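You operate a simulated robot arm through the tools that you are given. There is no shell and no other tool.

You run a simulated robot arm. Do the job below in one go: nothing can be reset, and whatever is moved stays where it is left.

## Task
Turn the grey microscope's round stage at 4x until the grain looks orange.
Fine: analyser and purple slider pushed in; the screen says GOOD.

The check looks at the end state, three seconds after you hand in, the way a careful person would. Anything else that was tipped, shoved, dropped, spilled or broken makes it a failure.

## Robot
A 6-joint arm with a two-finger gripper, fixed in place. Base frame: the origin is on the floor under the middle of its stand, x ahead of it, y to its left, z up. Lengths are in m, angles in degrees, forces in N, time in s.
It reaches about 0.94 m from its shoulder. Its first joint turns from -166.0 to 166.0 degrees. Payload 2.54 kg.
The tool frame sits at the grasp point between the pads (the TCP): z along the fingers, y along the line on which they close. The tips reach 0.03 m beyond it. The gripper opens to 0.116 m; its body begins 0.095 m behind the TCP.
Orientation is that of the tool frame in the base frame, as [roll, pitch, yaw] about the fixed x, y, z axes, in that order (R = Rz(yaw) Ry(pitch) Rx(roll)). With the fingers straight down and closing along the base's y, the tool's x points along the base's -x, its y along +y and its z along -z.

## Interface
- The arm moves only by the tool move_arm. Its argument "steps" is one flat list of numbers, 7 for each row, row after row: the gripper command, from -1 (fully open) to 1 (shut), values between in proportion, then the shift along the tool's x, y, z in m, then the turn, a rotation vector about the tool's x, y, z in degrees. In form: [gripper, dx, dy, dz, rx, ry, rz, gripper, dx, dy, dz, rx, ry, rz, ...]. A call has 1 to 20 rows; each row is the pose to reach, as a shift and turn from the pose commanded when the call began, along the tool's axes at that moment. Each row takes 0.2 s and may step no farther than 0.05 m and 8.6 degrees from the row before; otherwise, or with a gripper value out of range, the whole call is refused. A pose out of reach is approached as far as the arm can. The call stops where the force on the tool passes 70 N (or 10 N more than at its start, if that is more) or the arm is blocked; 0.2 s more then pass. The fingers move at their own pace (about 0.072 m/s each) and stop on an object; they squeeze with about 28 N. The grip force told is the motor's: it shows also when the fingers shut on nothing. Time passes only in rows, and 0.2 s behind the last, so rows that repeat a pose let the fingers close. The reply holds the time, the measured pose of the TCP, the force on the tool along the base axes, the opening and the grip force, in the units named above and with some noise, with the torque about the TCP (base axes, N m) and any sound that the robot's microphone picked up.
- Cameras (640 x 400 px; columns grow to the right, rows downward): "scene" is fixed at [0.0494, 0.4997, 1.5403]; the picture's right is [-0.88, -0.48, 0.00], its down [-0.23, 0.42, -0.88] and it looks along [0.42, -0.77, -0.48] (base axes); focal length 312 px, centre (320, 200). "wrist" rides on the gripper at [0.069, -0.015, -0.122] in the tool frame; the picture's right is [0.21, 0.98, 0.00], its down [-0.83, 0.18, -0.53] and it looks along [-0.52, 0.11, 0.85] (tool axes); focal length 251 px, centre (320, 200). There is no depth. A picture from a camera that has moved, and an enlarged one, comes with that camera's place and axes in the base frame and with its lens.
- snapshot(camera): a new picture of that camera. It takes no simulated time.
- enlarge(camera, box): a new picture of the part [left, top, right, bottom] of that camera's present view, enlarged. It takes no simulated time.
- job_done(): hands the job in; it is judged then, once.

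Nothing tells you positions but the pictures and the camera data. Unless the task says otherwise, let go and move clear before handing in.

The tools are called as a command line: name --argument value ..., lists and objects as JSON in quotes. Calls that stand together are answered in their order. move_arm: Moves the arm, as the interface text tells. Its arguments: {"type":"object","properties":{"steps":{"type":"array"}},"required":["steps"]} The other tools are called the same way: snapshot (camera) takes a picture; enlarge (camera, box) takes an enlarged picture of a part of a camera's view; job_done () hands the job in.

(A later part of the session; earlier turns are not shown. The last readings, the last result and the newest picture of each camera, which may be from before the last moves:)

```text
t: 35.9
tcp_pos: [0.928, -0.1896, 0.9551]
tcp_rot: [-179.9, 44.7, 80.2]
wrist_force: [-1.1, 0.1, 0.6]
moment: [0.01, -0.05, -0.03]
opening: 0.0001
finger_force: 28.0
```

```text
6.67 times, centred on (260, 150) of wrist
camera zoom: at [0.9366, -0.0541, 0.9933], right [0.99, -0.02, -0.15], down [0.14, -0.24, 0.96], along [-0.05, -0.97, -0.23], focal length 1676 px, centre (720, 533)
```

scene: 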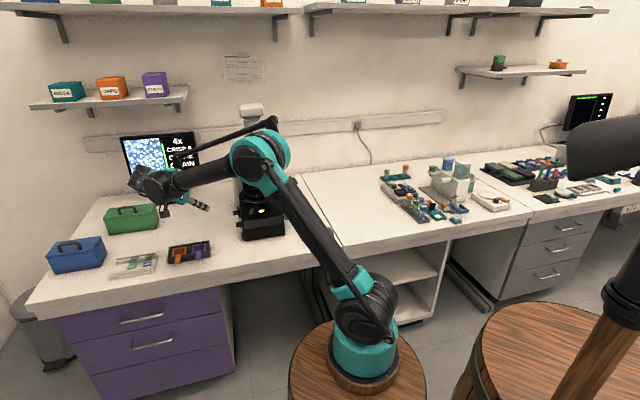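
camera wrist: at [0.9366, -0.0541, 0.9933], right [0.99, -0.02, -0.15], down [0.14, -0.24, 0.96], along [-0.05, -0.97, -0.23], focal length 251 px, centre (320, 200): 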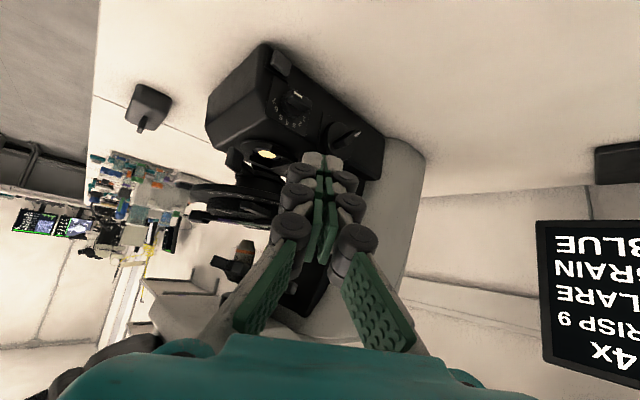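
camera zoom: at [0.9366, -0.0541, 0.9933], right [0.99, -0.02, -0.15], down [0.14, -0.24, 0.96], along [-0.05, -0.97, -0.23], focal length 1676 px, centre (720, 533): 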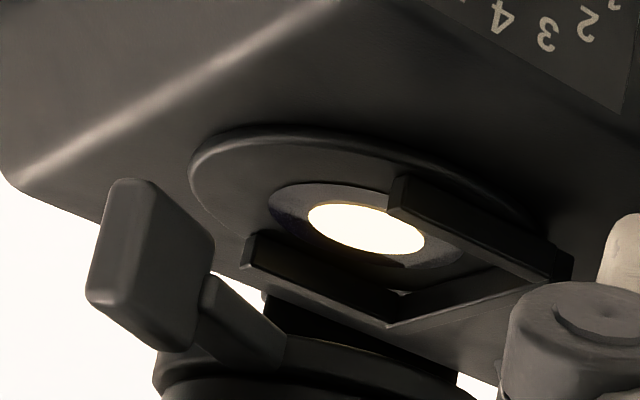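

I can read the left side now. There's a switch, then a lamp knob with a 1–7 dial whose pointer faces forward, past 7, and then the larger focus knob. The lamp is set too high. I'll open the gripper, turn the tool, and use one finger to press the rear end of that bar down.

move_arm --steps '[-1, 0, 0, 0, -5.24, 0, -5.3, -1, 0, 0, 0, -10.48, 0, -10.59, -1, 0, 0, 0, -15.72, 0, -15.89, -1, 0, 0, 0, -20.96, 0, -21.18, -1, 0, 0, 0, -20.96, 0, -21.18]'

move_arm --steps '[-1, 0, 0, 0, 0, -7.6, 0, -1, 0, 0, 0, 0, -15.2, 0, -1, 0, 0, 0, 0, -15.2, 0]'

snapshot --camera "wrist"

enlarge --camera "scene" --box '[110, 120, 290, 250]'

```text
t: 37.1
tcp_pos: [0.9285, -0.1921, 0.9559]
tcp_rot: [-179.8, 44.8, 110.4]
wrist_force: [-0.4, -0.9, -0.1]
moment: [0.0, 0.0, 0.05]
opening: 0.1163
finger_force: 0.0
```

```text
t: 37.9
tcp_pos: [0.9282, -0.1914, 0.9561]
tcp_rot: [-179.6, 60.0, 110.2]
wrist_force: [0.0, 0.0, -0.4]
moment: [0.0, 0.03, -0.01]
opening: 0.116
finger_force: 0.1
```

```text
taken
camera wrist: at [0.8664, -0.0639, 0.9565], right [0.88, 0.43, -0.19], down [0.16, 0.11, 0.98], along [0.45, -0.89, 0.03], focal length 251 px, centre (320, 200)
```

wrist: 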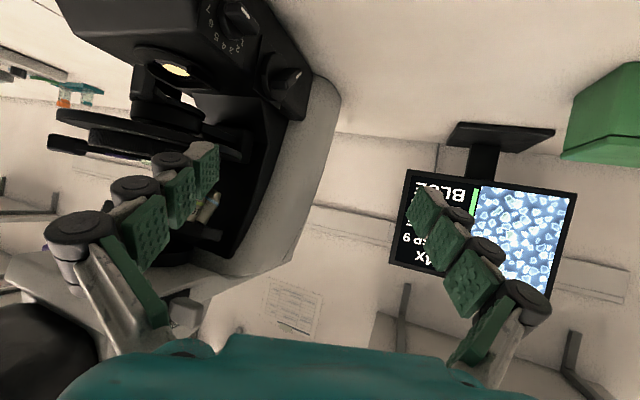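

```text
3.08 times, centred on (200, 185) of scene
camera zoom: at [0.0494, 0.4997, 1.5403], right [-0.88, -0.48, 0.0], down [-0.23, 0.42, -0.88], along [0.42, -0.77, -0.48], focal length 961 px, centre (689, 246)
```

zoom: 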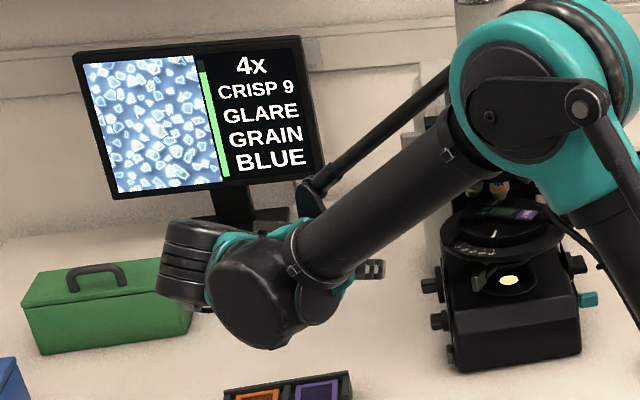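

enlarge --camera "wrist" --box '[180, 0, 340, 110]'

enlarge --camera "wrist" --box '[195, 0, 275, 50]'

```text
3.64 times, centred on (260, 55) of wrist
camera zoom: at [0.8664, -0.0639, 0.9565], right [0.88, 0.43, -0.19], down [0.16, 0.11, 0.98], along [0.45, -0.89, 0.03], focal length 914 px, centre (538, 727)
```

zoom: 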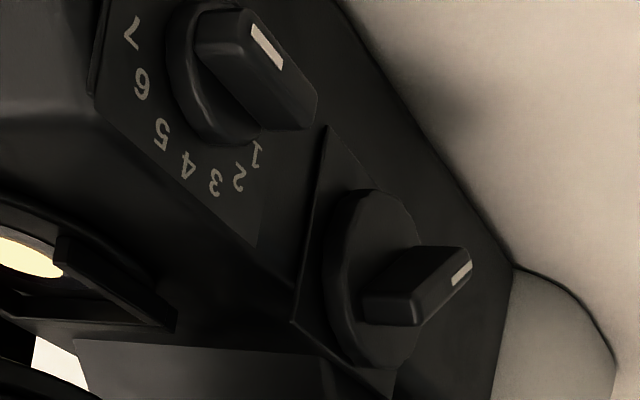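

```text
8.00 times, centred on (235, 25) of wrist
camera zoom: at [0.8664, -0.0639, 0.9565], right [0.88, 0.43, -0.19], down [0.16, 0.11, 0.98], along [0.45, -0.89, 0.03], focal length 2012 px, centre (1000, 1600)
```

zoom: 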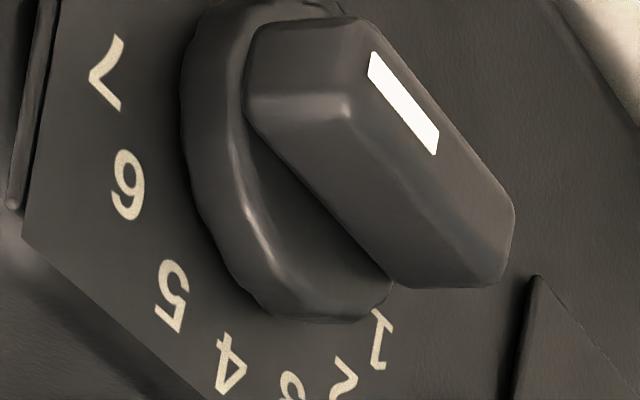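

The lamp knob's bar is at [0.885, -0.300, 0.820], lying level with its rear end about 13 mm behind centre. I'm bringing the left finger in above that rear end.

move_arm --steps '[-1, 0.0107, 0.0013, 0.021, 0, 0, 0, -1, 0.0214, 0.0025, 0.042, 0, 0, 0, -1, 0.0321, 0.0038, 0.0631, 0, 0, 0]'

snapshot --camera "wrist"

enlarge --camera "scene" --box '[180, 170, 300, 250]'

```text
t: 38.7
tcp_pos: [0.9446, -0.2261, 0.8959]
tcp_rot: [-179.6, 60.1, 110.4]
wrist_force: [-1.6, -0.6, 0.0]
moment: [0.03, -0.01, 0.0]
opening: 0.1159
finger_force: 0.0
```

```text
taken
camera wrist: at [0.8822, -0.0985, 0.8964], right [0.88, 0.43, -0.19], down [0.16, 0.11, 0.98], along [0.45, -0.89, 0.03], focal length 251 px, centre (320, 200)
```

wrist: 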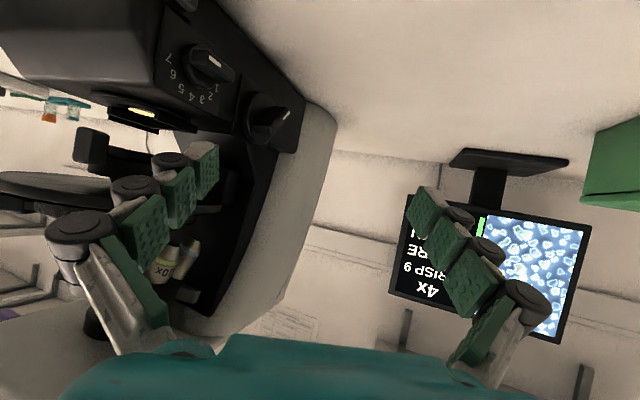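

```text
5.00 times, centred on (240, 210) of scene
camera zoom: at [0.0494, 0.4997, 1.5403], right [-0.88, -0.48, 0.0], down [-0.23, 0.42, -0.88], along [0.42, -0.77, -0.48], focal length 1562 px, centre (720, 150)
```

zoom: 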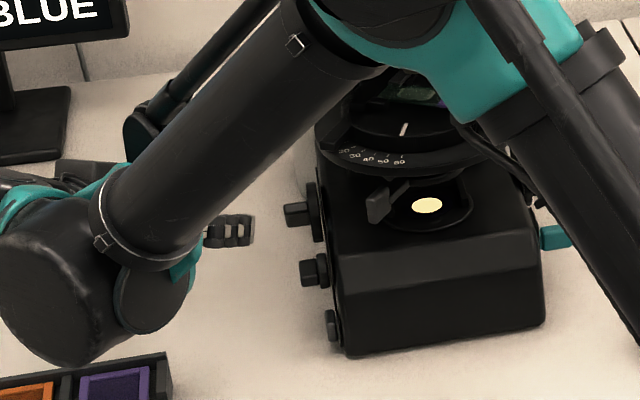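

move_arm --steps '[-1, 0.002, -0.0058, 0.018, 0, 0, 0, -1, 0.0039, -0.0115, 0.036, 0, 0, 0, -1, 0.0059, -0.0173, 0.054, 0, 0, 0]'

snapshot --camera "wrist"

enlarge --camera "scene" --box '[200, 180, 300, 250]'

```text
t: 39.5
tcp_pos: [0.9416, -0.2724, 0.8632]
tcp_rot: [-179.7, 60.0, 110.3]
wrist_force: [-0.5, 0.6, -0.3]
moment: [-0.01, 0.02, -0.03]
opening: 0.1157
finger_force: 0.0
```

```text
taken
camera wrist: at [0.8801, -0.1447, 0.8643], right [0.88, 0.44, -0.19], down [0.16, 0.11, 0.98], along [0.45, -0.89, 0.03], focal length 251 px, centre (320, 200)
```

wrist: 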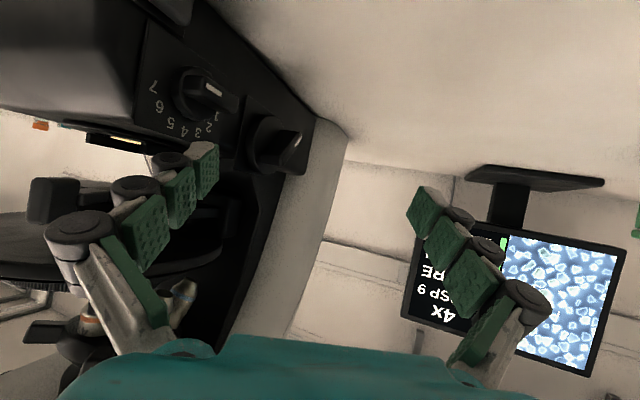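

```text
5.71 times, centred on (250, 215) of scene
camera zoom: at [0.0494, 0.4997, 1.5403], right [-0.88, -0.48, 0.0], down [-0.23, 0.42, -0.88], along [0.42, -0.77, -0.48], focal length 1785 px, centre (720, 114)
```

zoom: 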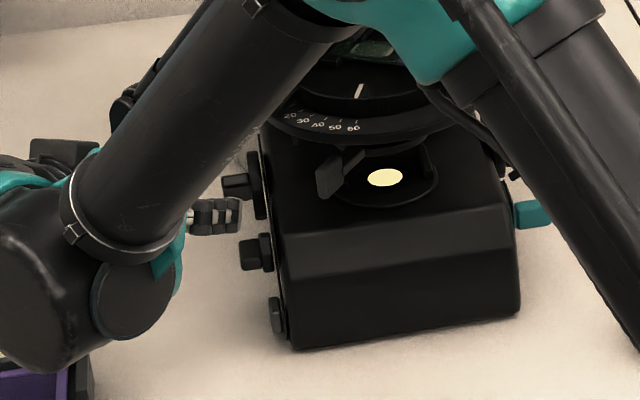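

enlarge --camera "wrist" --box '[130, 50, 310, 210]'

enlarge --camera "scene" --box '[225, 200, 265, 230]'

```text
2.50 times, centred on (220, 130) of wrist
camera zoom: at [0.8801, -0.1447, 0.8643], right [0.88, 0.44, -0.19], down [0.16, 0.11, 0.98], along [0.45, -0.89, 0.03], focal length 629 px, centre (570, 375)
```

zoom: 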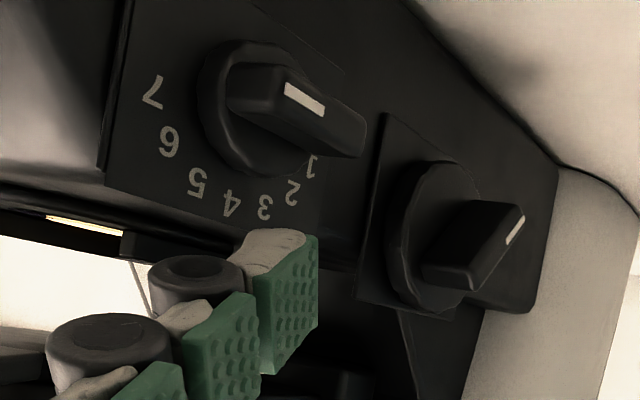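

```text
13.33 times, centred on (245, 215) of scene
camera zoom: at [0.0494, 0.4997, 1.5403], right [-0.88, -0.48, 0.0], down [-0.23, 0.42, -0.88], along [0.42, -0.77, -0.48], focal length 4165 px, centre (1320, 0)
```

zoom: 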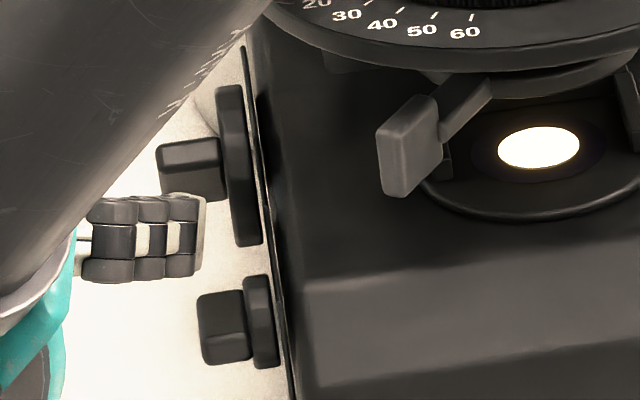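

The open fingers splay outward, so the left fingertip sits a little farther forward and outward than I assumed. I've recomputed its place from both cameras and am shifting it to just above the rear half of the bar.

move_arm --steps '[-1, 0.0049, 0, 0.0137, 0, 0, 0, -1, 0.0097, 0, 0.0273, 0, 0, 0]'

enlarge --camera "wrist" --box '[130, 50, 310, 210]'

enlarge --camera "scene" --box '[225, 200, 265, 230]'

```text
t: 40.1
tcp_pos: [0.9477, -0.2907, 0.8414]
tcp_rot: [-179.7, 60.0, 110.4]
wrist_force: [0.0, 0.6, -0.6]
moment: [0.0, -0.05, -0.02]
opening: 0.116
finger_force: 0.0
```

```text
2.50 times, centred on (220, 130) of wrist
camera zoom: at [0.8861, -0.164, 0.8427], right [0.88, 0.44, -0.19], down [0.16, 0.11, 0.98], along [0.45, -0.89, 0.03], focal length 629 px, centre (570, 375)
```

zoom: 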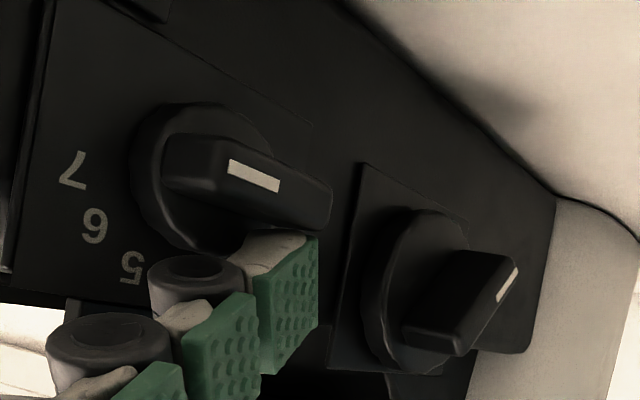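

```text
13.33 times, centred on (245, 215) of scene
camera zoom: at [0.0494, 0.4997, 1.5403], right [-0.88, -0.48, 0.0], down [-0.23, 0.42, -0.88], along [0.42, -0.77, -0.48], focal length 4165 px, centre (1320, 0)
```

zoom: 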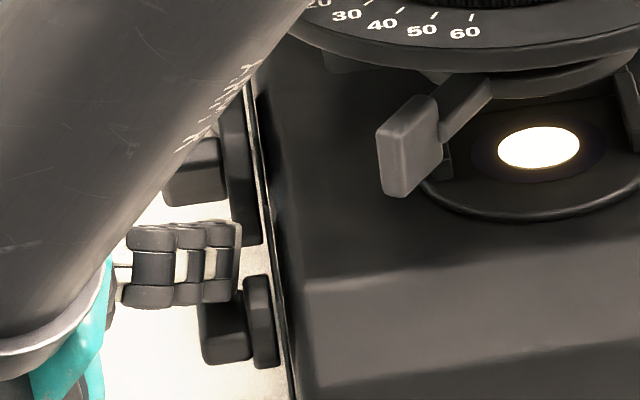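

The fingertip now sits right at the rear half of the bar. I'm pressing down in small steps and watching the screen.

move_arm --steps '[-1, 0.0026, 0, 0.0015, 0, 0, 0, -1, 0.0052, 0, 0.003, 0, 0, 0, -1, 0.0069, 0, 0.004, 0, 0, 0]'

enlarge --camera "wrist" --box '[130, 50, 310, 210]'

enlarge --camera "scene" --box '[110, 120, 290, 250]'

```text
t: 40.9
tcp_pos: [0.9492, -0.2914, 0.8364]
tcp_rot: [-179.4, 60.1, 110.4]
wrist_force: [3.0, -5.7, 26.3]
moment: [-0.52, 1.77, 0.36]
opening: 0.116
finger_force: 0.0
```

```text
2.50 times, centred on (220, 130) of wrist
camera zoom: at [0.8873, -0.1643, 0.8359], right [0.88, 0.43, -0.19], down [0.16, 0.11, 0.98], along [0.45, -0.89, 0.03], focal length 629 px, centre (570, 375)
```

zoom: 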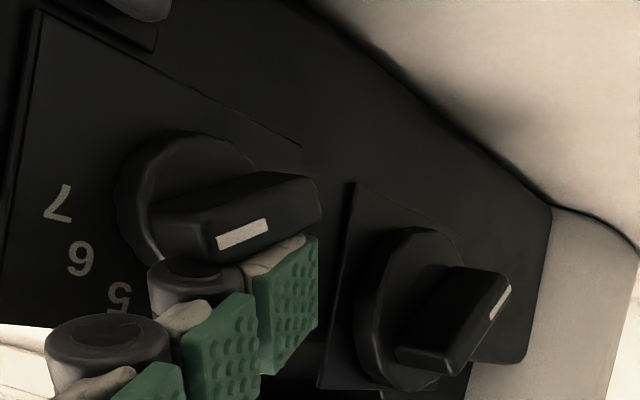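

```text
3.08 times, centred on (200, 185) of scene
camera zoom: at [0.0494, 0.4997, 1.5403], right [-0.88, -0.48, 0.0], down [-0.23, 0.42, -0.88], along [0.42, -0.77, -0.48], focal length 961 px, centre (689, 246)
```

zoom: 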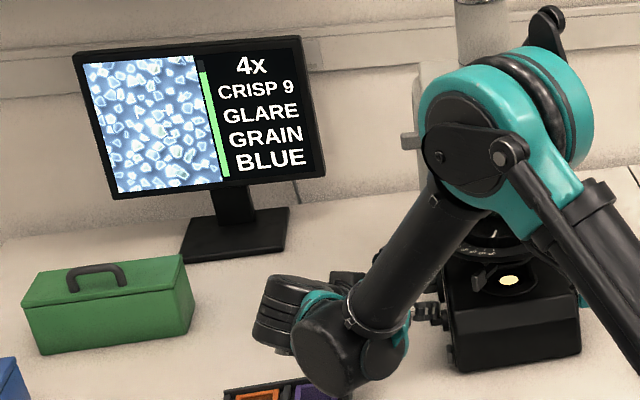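

The knob turned about 25°, but the finger's roller now overhangs the front of the bar and blocks it, with the force at 27 N. I'm lifting off, and turning the tool so this finger comes in square to the wall.

move_arm --steps '[-1, -0.0104, 0, -0.006, 0, 0, 0, -1, -0.0218, 0.0182, -0.0223, 0, 0, 0, -1, -0.0252, 0.0408, -0.0364, 0, 0, 0, -1, -0.0252, 0.0408, -0.0364, 6.5, 0, 3.75, -1, -0.0252, 0.0408, -0.0364, 13, 0, 7.5, -1, -0.0252, 0.0408, -0.0364, 19.5, 0, 11.25, -1, -0.0252, 0.0408, -0.0364, 26, 0, 15]'

snapshot --camera "wrist"

snapshot --camera "scene"

```text
t: 42.5
tcp_pos: [0.9807, -0.2581, 0.8742]
tcp_rot: [-179.6, 60.1, 80.2]
wrist_force: [-0.8, 0.3, -0.3]
moment: [0.02, -0.06, 0.01]
opening: 0.1158
finger_force: 0.2
```

```text
taken
camera wrist: at [0.9917, -0.1171, 0.8752], right [0.98, -0.07, -0.19], down [0.19, 0.02, 0.98], along [-0.06, -1.0, 0.03], focal length 251 px, centre (320, 200)
```

wrist: 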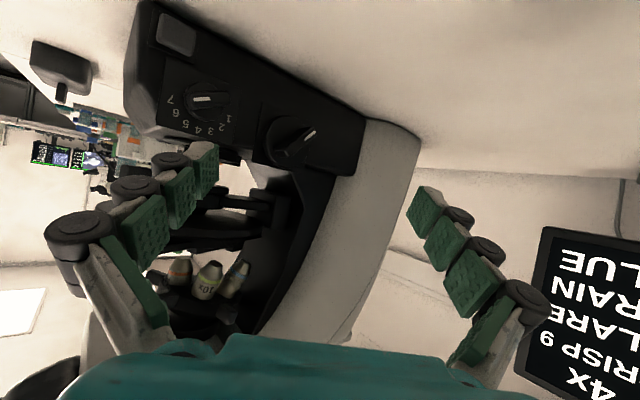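

```text
taken
```

scene: 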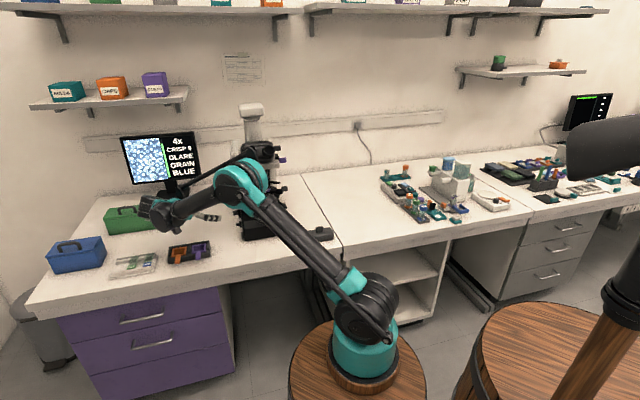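

enlarge --camera "wrist" --box '[150, 60, 330, 200]'

enlarge --camera "scene" --box '[190, 185, 290, 245]'

```text
2.86 times, centred on (240, 130) of wrist
camera zoom: at [0.9917, -0.1171, 0.8752], right [0.98, -0.07, -0.19], down [0.19, 0.02, 0.98], along [-0.06, -1.0, 0.03], focal length 718 px, centre (549, 400)
```

zoom: 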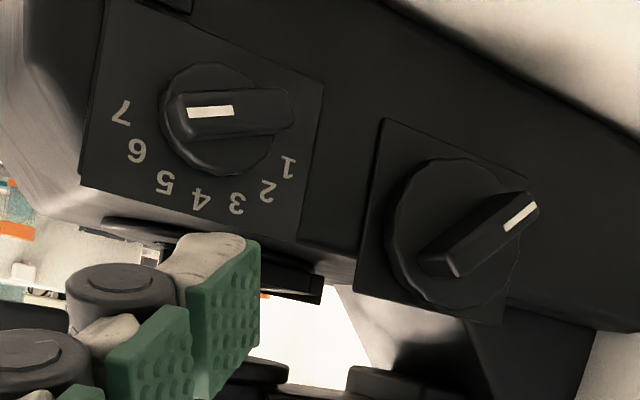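

```text
6.40 times, centred on (240, 215) of scene
camera zoom: at [0.0494, 0.4997, 1.5403], right [-0.88, -0.48, 0.0], down [-0.23, 0.42, -0.88], along [0.42, -0.77, -0.48], focal length 1999 px, centre (832, 104)
```

zoom: 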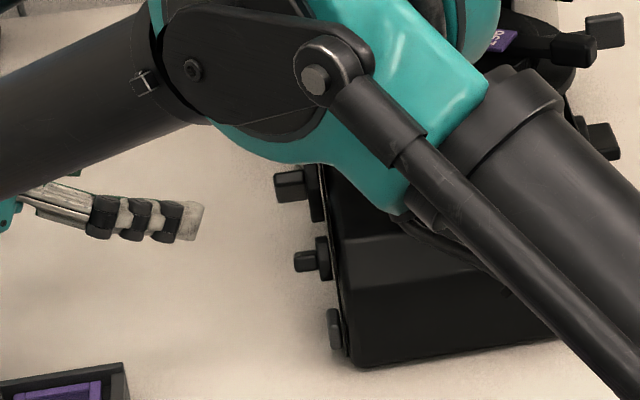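

The pointer is now at 7 and the screen still says GLARE. From this heading the finger comes in square to the knob with no overhang, so I'm bringing the tip over the bar's rear end.

move_arm --steps '[-1, -0.0038, -0.0046, 0.025, 0, 0, 0, -1, -0.0077, -0.0093, 0.05, 0, 0, 0, -1, -0.0115, -0.0139, 0.0749, 0, 0, 0]'

enlarge --camera "wrist" --box '[130, 60, 330, 220]'

enlarge --camera "scene" --box '[190, 185, 290, 245]'

```text
t: 43.3
tcp_pos: [0.9545, -0.3272, 0.8476]
tcp_rot: [-179.6, 60.0, 80.3]
wrist_force: [0.6, 0.2, 0.4]
moment: [-0.01, -0.02, -0.01]
opening: 0.116
finger_force: 0.1
```

```text
2.50 times, centred on (230, 140) of wrist
camera zoom: at [0.9654, -0.1852, 0.8474], right [0.98, -0.06, -0.19], down [0.19, 0.02, 0.98], along [-0.06, -1.0, 0.03], focal length 629 px, centre (545, 350)
```

zoom: 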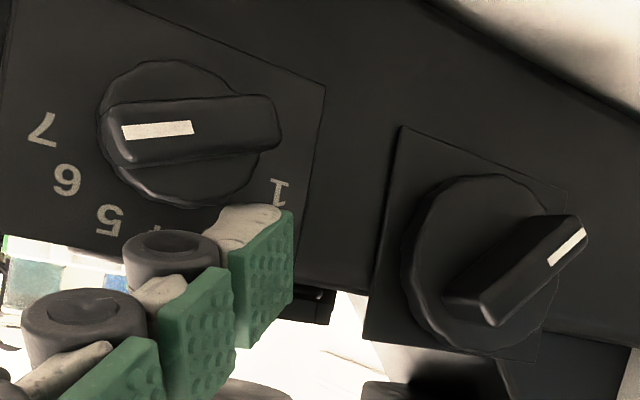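

```text
6.40 times, centred on (240, 215) of scene
camera zoom: at [0.0494, 0.4997, 1.5403], right [-0.88, -0.48, 0.0], down [-0.23, 0.42, -0.88], along [0.42, -0.77, -0.48], focal length 1999 px, centre (832, 104)
```

zoom: 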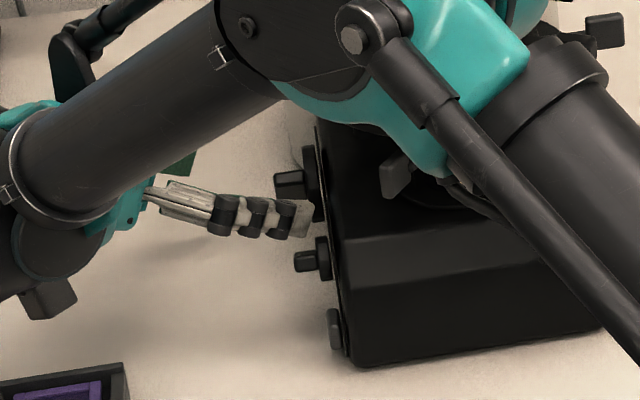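

The tip is over the bar's rear end only. I'm lowering it to press.

move_arm --steps '[-1, 0.005, 0, 0.0029, 0, 0, 0, -1, 0.01, 0, 0.0058, 0, 0, 0, -1, 0.0139, 0, 0.008, 0, 0, 0]'

enlarge --camera "wrist" --box '[130, 60, 330, 220]'

enlarge --camera "scene" --box '[110, 120, 290, 250]'

```text
t: 44.1
tcp_pos: [0.9549, -0.3261, 0.8311]
tcp_rot: [-179.5, 60.1, 80.3]
wrist_force: [0.2, -1.9, 3.6]
moment: [0.06, 0.19, 0.15]
opening: 0.1158
finger_force: 0.1
```

```text
2.50 times, centred on (230, 140) of wrist
camera zoom: at [0.9657, -0.1848, 0.8317], right [0.98, -0.06, -0.19], down [0.19, 0.02, 0.98], along [-0.06, -1.0, 0.03], focal length 629 px, centre (545, 350)
```

zoom: 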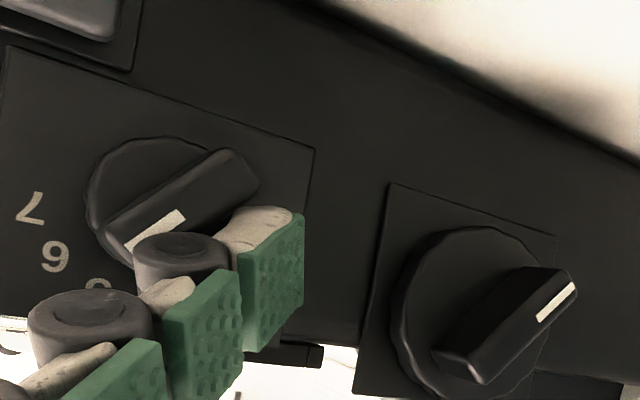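

```text
3.08 times, centred on (200, 185) of scene
camera zoom: at [0.0494, 0.4997, 1.5403], right [-0.88, -0.48, 0.0], down [-0.23, 0.42, -0.88], along [0.42, -0.77, -0.48], focal length 961 px, centre (689, 246)
```

zoom: 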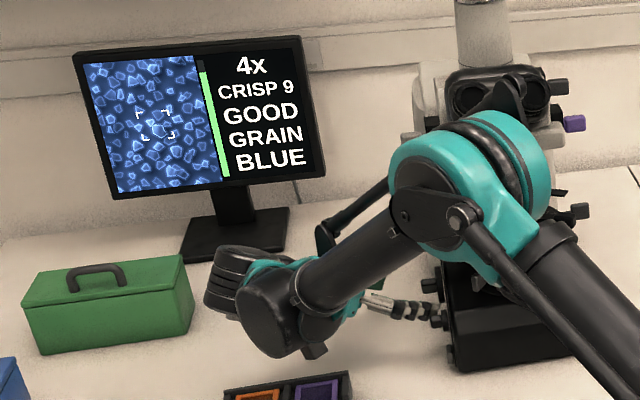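

The screen now reads GOOD: 4x, CRISP 9, GOOD, GRAIN BLUE. I'm lifting off the lamp knob, closing the gripper and backing away, and next comes the stage.

move_arm --steps '[-1, -0.0104, 0, -0.006, 0, 0, 0, -1, -0.0178, 0.0115, -0.0291, 0, 0, 0, -1, -0.0171, 0.0125, -0.0704, 0, 0, 0, -1, -0.0263, -0.0006, -0.1145, 0, 0, 0, 1, -0.0263, -0.0006, -0.1145, 0, 0, 0, 1, -0.0263, -0.0006, -0.1145, 0, 0, 0]'

enlarge --camera "wrist" --box '[100, 40, 400, 220]'

enlarge --camera "scene" --box '[110, 120, 290, 250]'

```text
t: 45.5
tcp_pos: [0.9707, -0.2428, 0.9104]
tcp_rot: [-179.6, 60.1, 80.3]
wrist_force: [-0.1, 0.1, -1.1]
moment: [-0.01, -0.02, 0.0]
opening: 0.0353
finger_force: 2.3
```

```text
2.13 times, centred on (250, 130) of wrist
camera zoom: at [0.9813, -0.1012, 0.9108], right [0.98, -0.06, -0.19], down [0.19, 0.02, 0.98], along [-0.06, -1.0, 0.03], focal length 536 px, centre (469, 349)
```

zoom: 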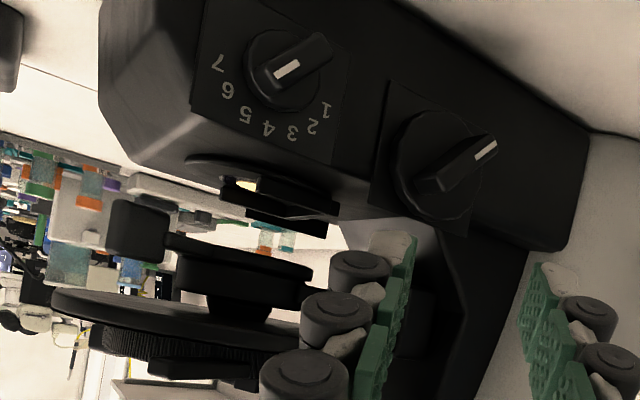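

```text
3.08 times, centred on (200, 185) of scene
camera zoom: at [0.0494, 0.4997, 1.5403], right [-0.88, -0.48, 0.0], down [-0.23, 0.42, -0.88], along [0.42, -0.77, -0.48], focal length 961 px, centre (689, 246)
```

zoom: 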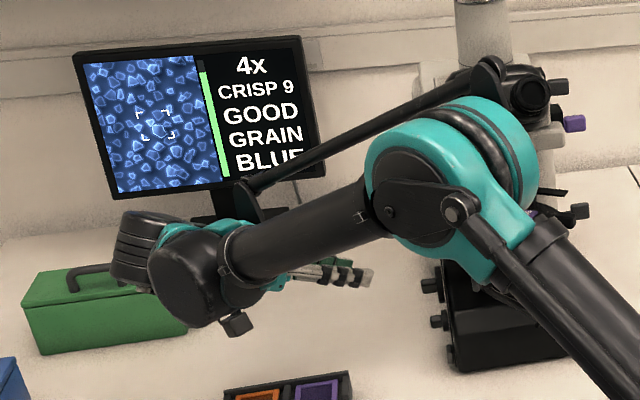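

The lamp pointer now sits between 5 and 6 and the screen stays GOOD. I'm turning back to face the microscope front and rising.

move_arm --steps '[1, -0.0074, -0.007, -0.01, -6.76, 0, -3.9, 1, -0.0149, -0.014, -0.02, -13.5, 0, -7.8, 1, -0.0223, -0.021, -0.03, -20.3, 0, -11.7, 1, -0.0297, -0.028, -0.04, -27, 0, -15.6, 1, -0.0371, -0.035, -0.05, -33.8, 0, -19.5, 1, -0.0446, -0.042, -0.06, -40.5, 0, -23.4, 1, -0.052, -0.049, -0.07, -47.3, 0, -27.3]'

move_arm --steps '[1, 0, 0, 0, 0, -7.5, 0, 1, 0, 0, 0, 0, -15, 0, 1, 0, 0, 0, 0, -22.5, 0, 1, 0, 0, 0, 0, -30, 0]'

snapshot --camera "scene"

snapshot --camera "wrist"

```text
t: 47.1
tcp_pos: [0.9278, -0.1975, 0.9907]
tcp_rot: [-179.6, 59.9, 135.0]
wrist_force: [0.2, 0.0, -0.9]
moment: [0.0, -0.02, -0.03]
opening: 0.0
finger_force: 27.8
```

```text
t: 48.1
tcp_pos: [0.9282, -0.1978, 0.992]
tcp_rot: [-84.8, 89.8, -130.2]
wrist_force: [-0.6, -0.5, 0.7]
moment: [0.02, 0.02, 0.03]
opening: 0.0002
finger_force: 27.9
```

```text
taken
```

scene: 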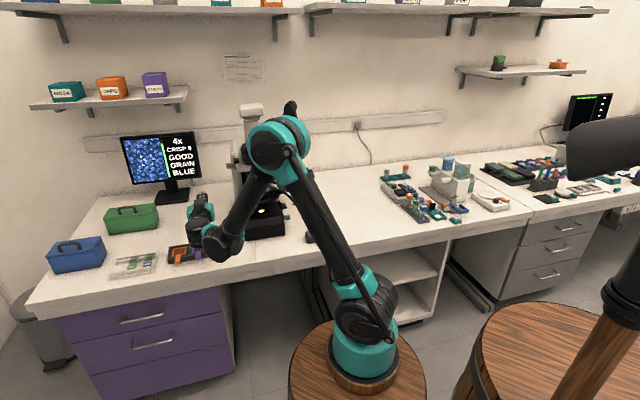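

```text
taken
camera wrist: at [0.8326, -0.1215, 0.9219], right [0.69, 0.69, -0.22], down [-0.24, 0.51, 0.83], along [0.68, -0.52, 0.52], focal length 251 px, centre (320, 200)
```

wrist: 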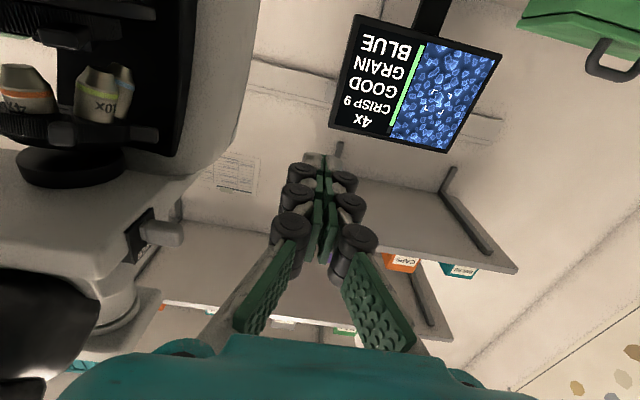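

I'm facing the front, level, at the microscope's left. I now cross in front, under the eyepieces and above the stage handle, to the right side.

move_arm --steps '[1, -0.018, 0, -0.018, 0, 0, 0, 1, -0.018, -0.0406, -0.018, 0, 0, 0, 1, -0.018, -0.0811, -0.018, 0, 0, 0, 1, -0.018, -0.1217, -0.018, 0, 0, 0, 1, -0.018, -0.1622, -0.018, 0, 0, 0, 1, -0.018, -0.2028, -0.018, 0, 0, 0, 1, -0.018, -0.2433, -0.018, 0, 0, 0, 1, -0.018, -0.2839, -0.018, 0, 0, 0, 1, -0.018, -0.3244, -0.018, 0, 0, 0, 1, -0.018, -0.365, -0.018, 0, 0, 0]'

snapshot --camera "scene"

snapshot --camera "wrist"

```text
t: 50.3
tcp_pos: [0.6567, -0.4444, 1.0105]
tcp_rot: [-130.3, 89.8, -175.7]
wrist_force: [0.5, 0.4, -0.1]
moment: [0.04, 0.02, -0.01]
opening: 0.0
finger_force: 27.9
```

```text
taken
```

scene: 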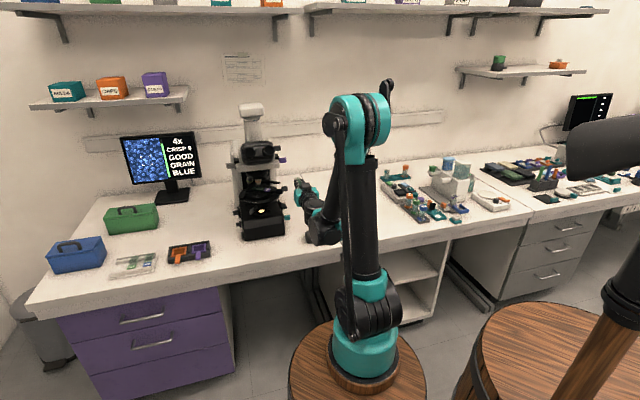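

```text
taken
camera wrist: at [0.5611, -0.3672, 0.9414], right [0.69, 0.69, -0.22], down [-0.24, 0.51, 0.83], along [0.68, -0.52, 0.52], focal length 251 px, centre (320, 200)
```

wrist: 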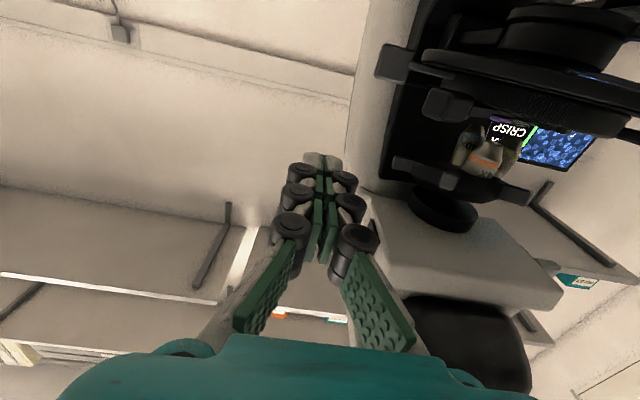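

I'm at the right side again. The stage handle is at about [0.748, -0.424, 0.955], with a second grey lever behind it that I must not touch. I'm lowering to handle height and moving up beside the handle's right side.

move_arm --steps '[1, 0.024, 0, 0, 0, 0, 0, 1, 0.0485, 0, 0, 0, 0, 0, 1, 0.0485, 0.01, 0.02, 0, 0, 0, 1, 0.0485, 0.02, 0.036, 0, 0, 0]'

snapshot --camera "wrist"

enlarge --camera "scene" --box '[225, 170, 315, 230]'

```text
t: 51.3
tcp_pos: [0.6955, -0.4541, 0.9605]
tcp_rot: [-123.5, 89.8, -168.9]
wrist_force: [0.7, 0.1, -0.6]
moment: [0.0, -0.02, -0.01]
opening: 0.0001
finger_force: 28.1
out of reach, approached as far as the arm can: row 2
```

```text
taken
camera wrist: at [0.6001, -0.3775, 0.8908], right [0.69, 0.69, -0.22], down [-0.24, 0.51, 0.83], along [0.68, -0.52, 0.52], focal length 251 px, centre (320, 200)
```

wrist: 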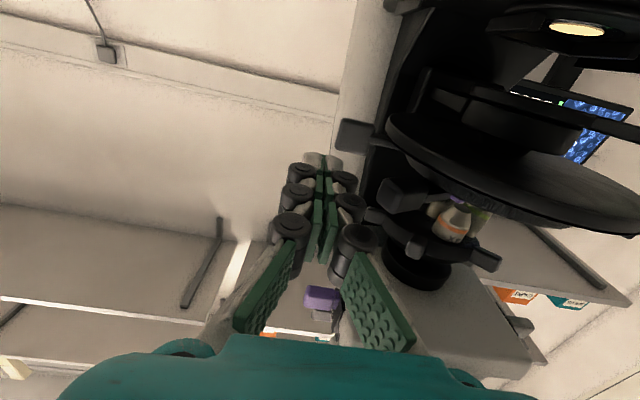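

```text
6.67 times, centred on (270, 200) of scene
camera zoom: at [0.0494, 0.4997, 1.5403], right [-0.88, -0.48, 0.0], down [-0.23, 0.42, -0.88], along [0.42, -0.77, -0.48], focal length 2083 px, centre (653, 200)
```

zoom: 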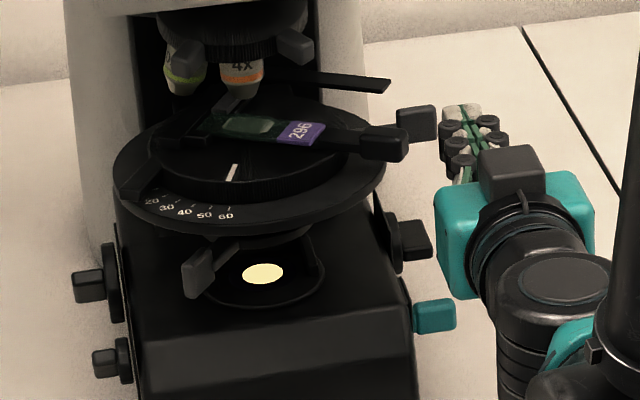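

The finger sits beside the stage handle, clear of the grey lever. I'm sweeping the handle toward the front-left and watching the screen.

move_arm --steps '[1, 0, 0.014, 0, 0, 0, 0, 1, 0, 0.0278, 0, 0, 0, 0, 1, 0, 0.0355, -0.006, 0, 0, 0, 1, 0, 0.0433, -0.0127, 0, 0, 0]'

enlarge --camera "scene" --box '[225, 170, 315, 230]'

enlarge --camera "scene" --box '[110, 125, 210, 195]'

snapshot --camera "wrist"

```text
t: 52.2
tcp_pos: [0.7081, -0.4265, 0.9613]
tcp_rot: [-129.1, 89.7, -175.7]
wrist_force: [-40.1, -8.3, -6.9]
moment: [-0.03, 0.09, -0.05]
opening: 0.0001
finger_force: 27.7
stopped in row 4: the force on the tool passed its limit at 78 N (the readings are from after the stop); the commanded pose is now the measured one
```

```text
6.67 times, centred on (270, 200) of scene
camera zoom: at [0.0494, 0.4997, 1.5403], right [-0.88, -0.48, 0.0], down [-0.23, 0.42, -0.88], along [0.42, -0.77, -0.48], focal length 2083 px, centre (653, 200)
```

zoom: 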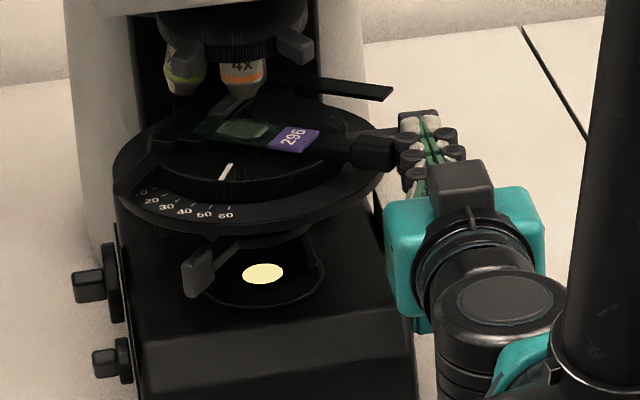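

```text
5.71 times, centred on (160, 160) of scene
camera zoom: at [0.0494, 0.4997, 1.5403], right [-0.88, -0.48, 0.0], down [-0.23, 0.42, -0.88], along [0.42, -0.77, -0.48], focal length 1785 px, centre (1234, 429)
```

zoom: 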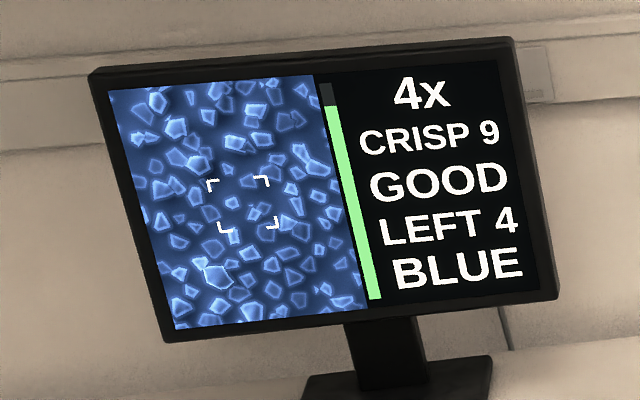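

```text
taken
camera wrist: at [0.6139, -0.347, 0.8918], right [0.71, 0.67, -0.22], down [-0.23, 0.51, 0.83], along [0.67, -0.54, 0.52], focal length 251 px, centre (320, 200)
```

wrist: 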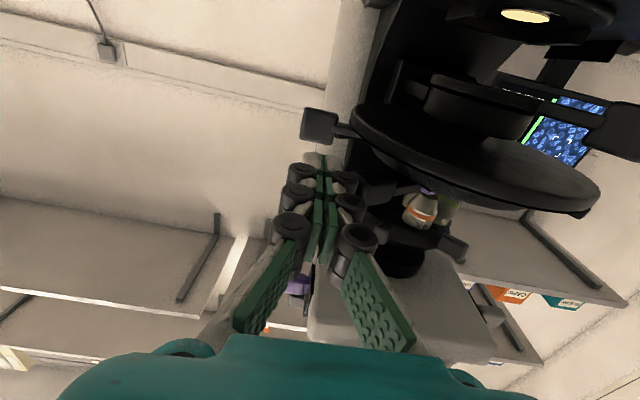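

The force passed the limit. The screen line changed from GRAIN to "LEFT 4", so I pushed the slide carrier lengthwise and moved the grain off centre by about 4. I'm backing off at once and studying what that handle really does.

move_arm --steps '[1, 0, -0.01, 0, 0, 0, 0, 1, 0, -0.03, 0, 0, 0, 0, 1, 0, -0.04, -0.01, 0, 0, 0]'

enlarge --camera "scene" --box '[225, 170, 315, 230]'

enlarge --camera "scene" --box '[110, 125, 210, 195]'

enlarge --camera "scene" --box '[240, 185, 285, 215]'

```text
t: 53.0
tcp_pos: [0.6777, -0.4435, 0.9602]
tcp_rot: [-127.8, 89.8, -173.7]
wrist_force: [-0.3, -0.5, -0.1]
moment: [0.0, -0.02, -0.02]
opening: 0.0003
finger_force: 28.4
```

```text
6.67 times, centred on (270, 200) of scene
camera zoom: at [0.0494, 0.4997, 1.5403], right [-0.88, -0.48, 0.0], down [-0.23, 0.42, -0.88], along [0.42, -0.77, -0.48], focal length 2083 px, centre (653, 200)
```

zoom: 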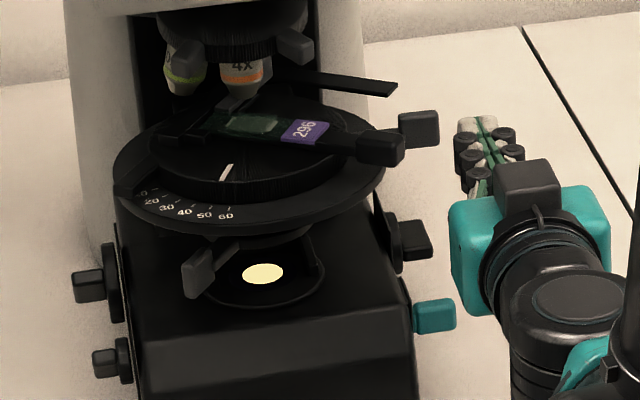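

```text
5.71 times, centred on (160, 160) of scene
camera zoom: at [0.0494, 0.4997, 1.5403], right [-0.88, -0.48, 0.0], down [-0.23, 0.42, -0.88], along [0.42, -0.77, -0.48], focal length 1785 px, centre (1234, 429)
```

zoom: 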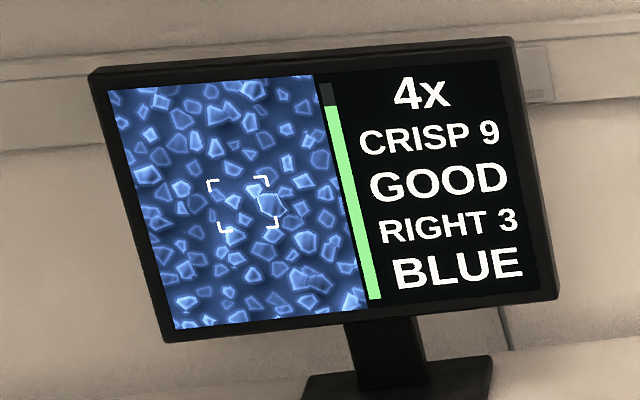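

```text
13.33 times, centred on (262, 200) of scene
camera zoom: at [0.0494, 0.4997, 1.5403], right [-0.88, -0.48, 0.0], down [-0.23, 0.42, -0.88], along [0.42, -0.77, -0.48], focal length 4165 px, centre (1087, 200)
```

zoom: 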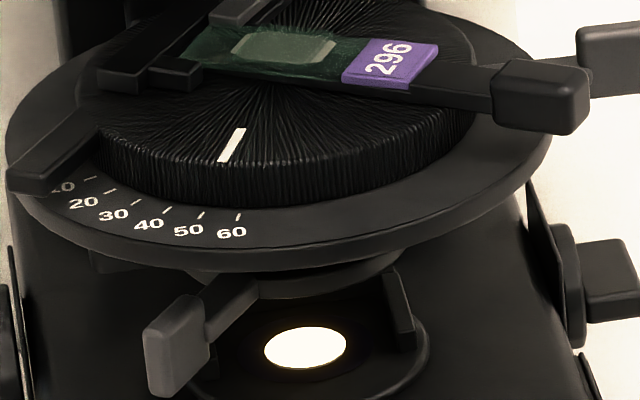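

After release the line reads "RIGHT 3". I'm looking closer at the screen and stage to understand which parts turn together.

enlarge --camera "scene" --box '[120, 135, 170, 185]'

snapshot --camera "wrist"

enlarge --camera "wrist" --box '[330, 60, 600, 230]'

```text
8.00 times, centred on (145, 160) of scene
camera zoom: at [0.0494, 0.4997, 1.5403], right [-0.88, -0.48, 0.0], down [-0.23, 0.42, -0.88], along [0.42, -0.77, -0.48], focal length 2499 px, centre (1720, 520)
```

zoom: 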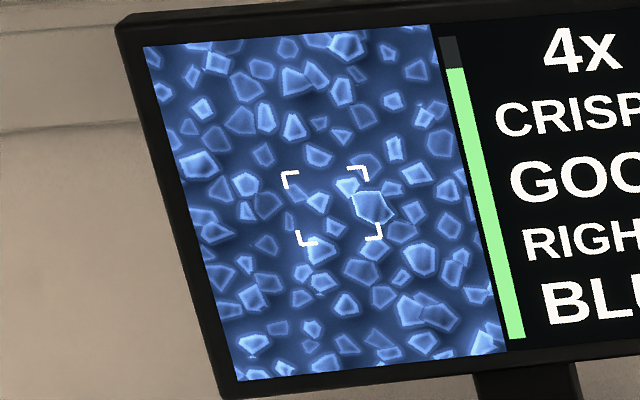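

```text
taken
camera wrist: at [0.5825, -0.3655, 0.8915], right [0.7, 0.68, -0.22], down [-0.24, 0.51, 0.83], along [0.67, -0.53, 0.52], focal length 251 px, centre (320, 200)
```

wrist: 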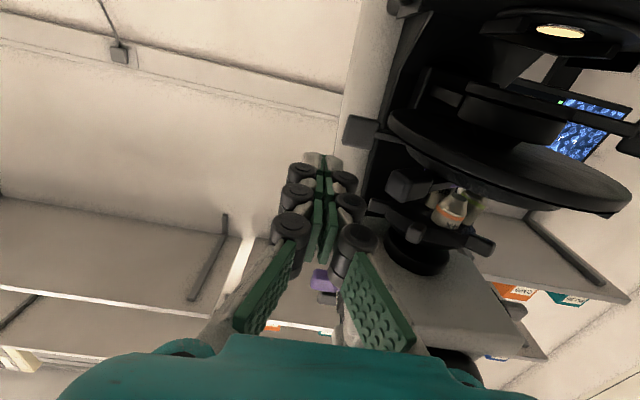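

```text
2.35 times, centred on (465, 145) of wrist
camera zoom: at [0.5825, -0.3655, 0.8915], right [0.7, 0.68, -0.22], down [-0.24, 0.51, 0.83], along [0.67, -0.53, 0.52], focal length 592 px, centre (-21, 329)
```

zoom: 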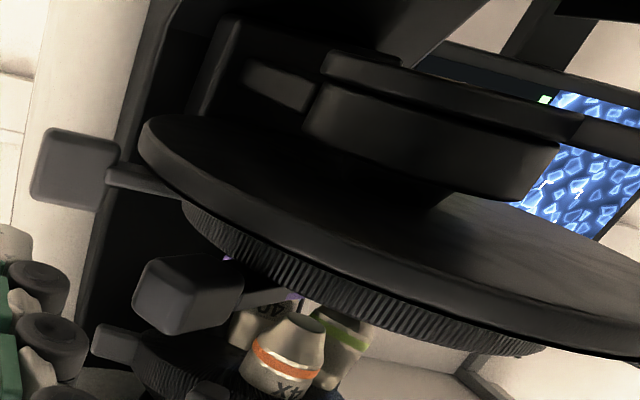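

The marks show the whole top — the disc, both black tabs, the flat bars and the grey right-hand lever — turned together by about 6°. So the grey lever fixed to the disc's rim is the safer handle for turning. I'm moving out to the right side to view it closely first.

move_arm --steps '[1, -0.02, -0.03, 0, 0, 0, 0, 1, -0.05, -0.06, 0, 0, 0, 0, 1, -0.09, -0.08, 0, 0, 0, 0, 1, -0.09, -0.08, 0, -8.2, 0, 0, 1, -0.09, -0.08, 0, -16.4, 0, 0, 1, -0.09, -0.08, 0, -24.6, 0, 0, 1, -0.09, -0.08, 0, -32.8, 0, 0, 1, -0.09, -0.08, 0, -41, 0, 0, 1, -0.09, -0.08, 0, -49.2, 0, 0, 1, -0.09, -0.08, 0, -57.4, 0, 0, 1, -0.09, -0.08, 0, -65.6, 0, 0, 1, -0.09, -0.08, 0, -73.8, 0, 0, 1, -0.09, -0.08, 0, -82, 0, 0]'

move_arm --steps '[1, 0, 0, 0, 0, 7.5, 0, 1, 0, 0, 0, 0, 15, 0, 1, 0, 0, 0, 0, 22.5, 0, 1, 0, 0, 0, 0, 30, 0]'

snapshot --camera "wrist"

enlarge --camera "scene" --box '[110, 120, 340, 245]'

```text
t: 55.8
tcp_pos: [0.6177, -0.4983, 1.0512]
tcp_rot: [153.1, 89.8, -170.8]
wrist_force: [-0.4, 0.9, -0.7]
moment: [-0.03, 0.0, -0.05]
opening: 0.0
finger_force: 27.8
```

```text
t: 56.8
tcp_pos: [0.6192, -0.5007, 1.0506]
tcp_rot: [179.8, 59.8, -144.2]
wrist_force: [-0.4, 0.1, -0.2]
moment: [0.01, 0.05, 0.0]
opening: 0.0001
finger_force: 28.1
```

```text
taken
camera wrist: at [0.5151, -0.5942, 1.052], right [-0.66, 0.73, -0.18], down [-0.14, 0.12, 0.98], along [0.74, 0.67, 0.02], focal length 251 px, centre (320, 200)
```

wrist: 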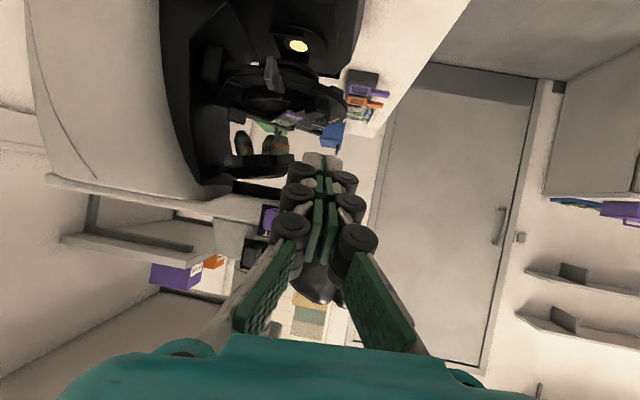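

```text
2.78 times, centred on (225, 182) of scene
camera zoom: at [0.0494, 0.4997, 1.5403], right [-0.88, -0.48, 0.0], down [-0.23, 0.42, -0.88], along [0.42, -0.77, -0.48], focal length 869 px, centre (584, 249)
```

zoom: 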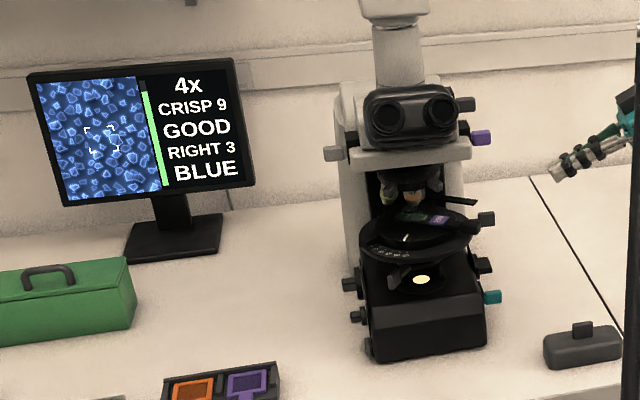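

enlarge --camera "wrist" --box '[180, 40, 380, 180]'

enlarge --camera "wrist" --box '[215, 50, 355, 140]'

enlarge --camera "scene" --box '[235, 178, 300, 222]'

```text
2.86 times, centred on (280, 110) of wrist
camera zoom: at [0.5151, -0.5942, 1.052], right [-0.66, 0.73, -0.18], down [-0.14, 0.12, 0.98], along [0.74, 0.67, 0.02], focal length 718 px, centre (434, 457)
```

zoom: 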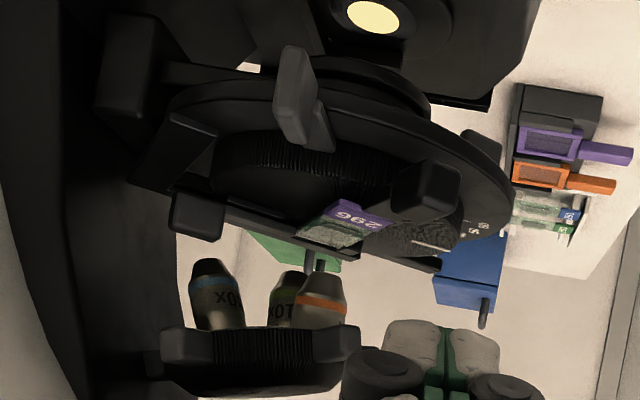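

```text
4.44 times, centred on (285, 95) of wrist
camera zoom: at [0.5151, -0.5942, 1.052], right [-0.66, 0.73, -0.18], down [-0.14, 0.12, 0.98], along [0.74, 0.67, 0.02], focal length 1118 px, centre (476, 667)
```

zoom: 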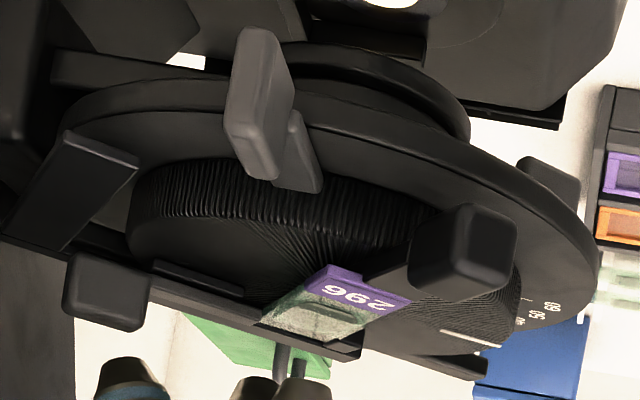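

```text
9.09 times, centred on (268, 200) of scene
camera zoom: at [0.0494, 0.4997, 1.5403], right [-0.88, -0.48, 0.0], down [-0.23, 0.42, -0.88], along [0.42, -0.77, -0.48], focal length 2840 px, centre (797, 200)
```

zoom: 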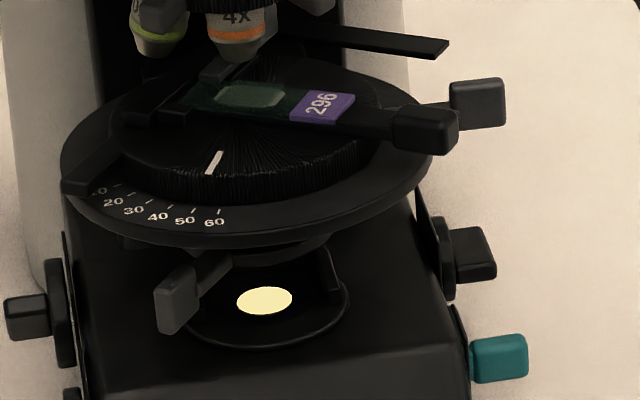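

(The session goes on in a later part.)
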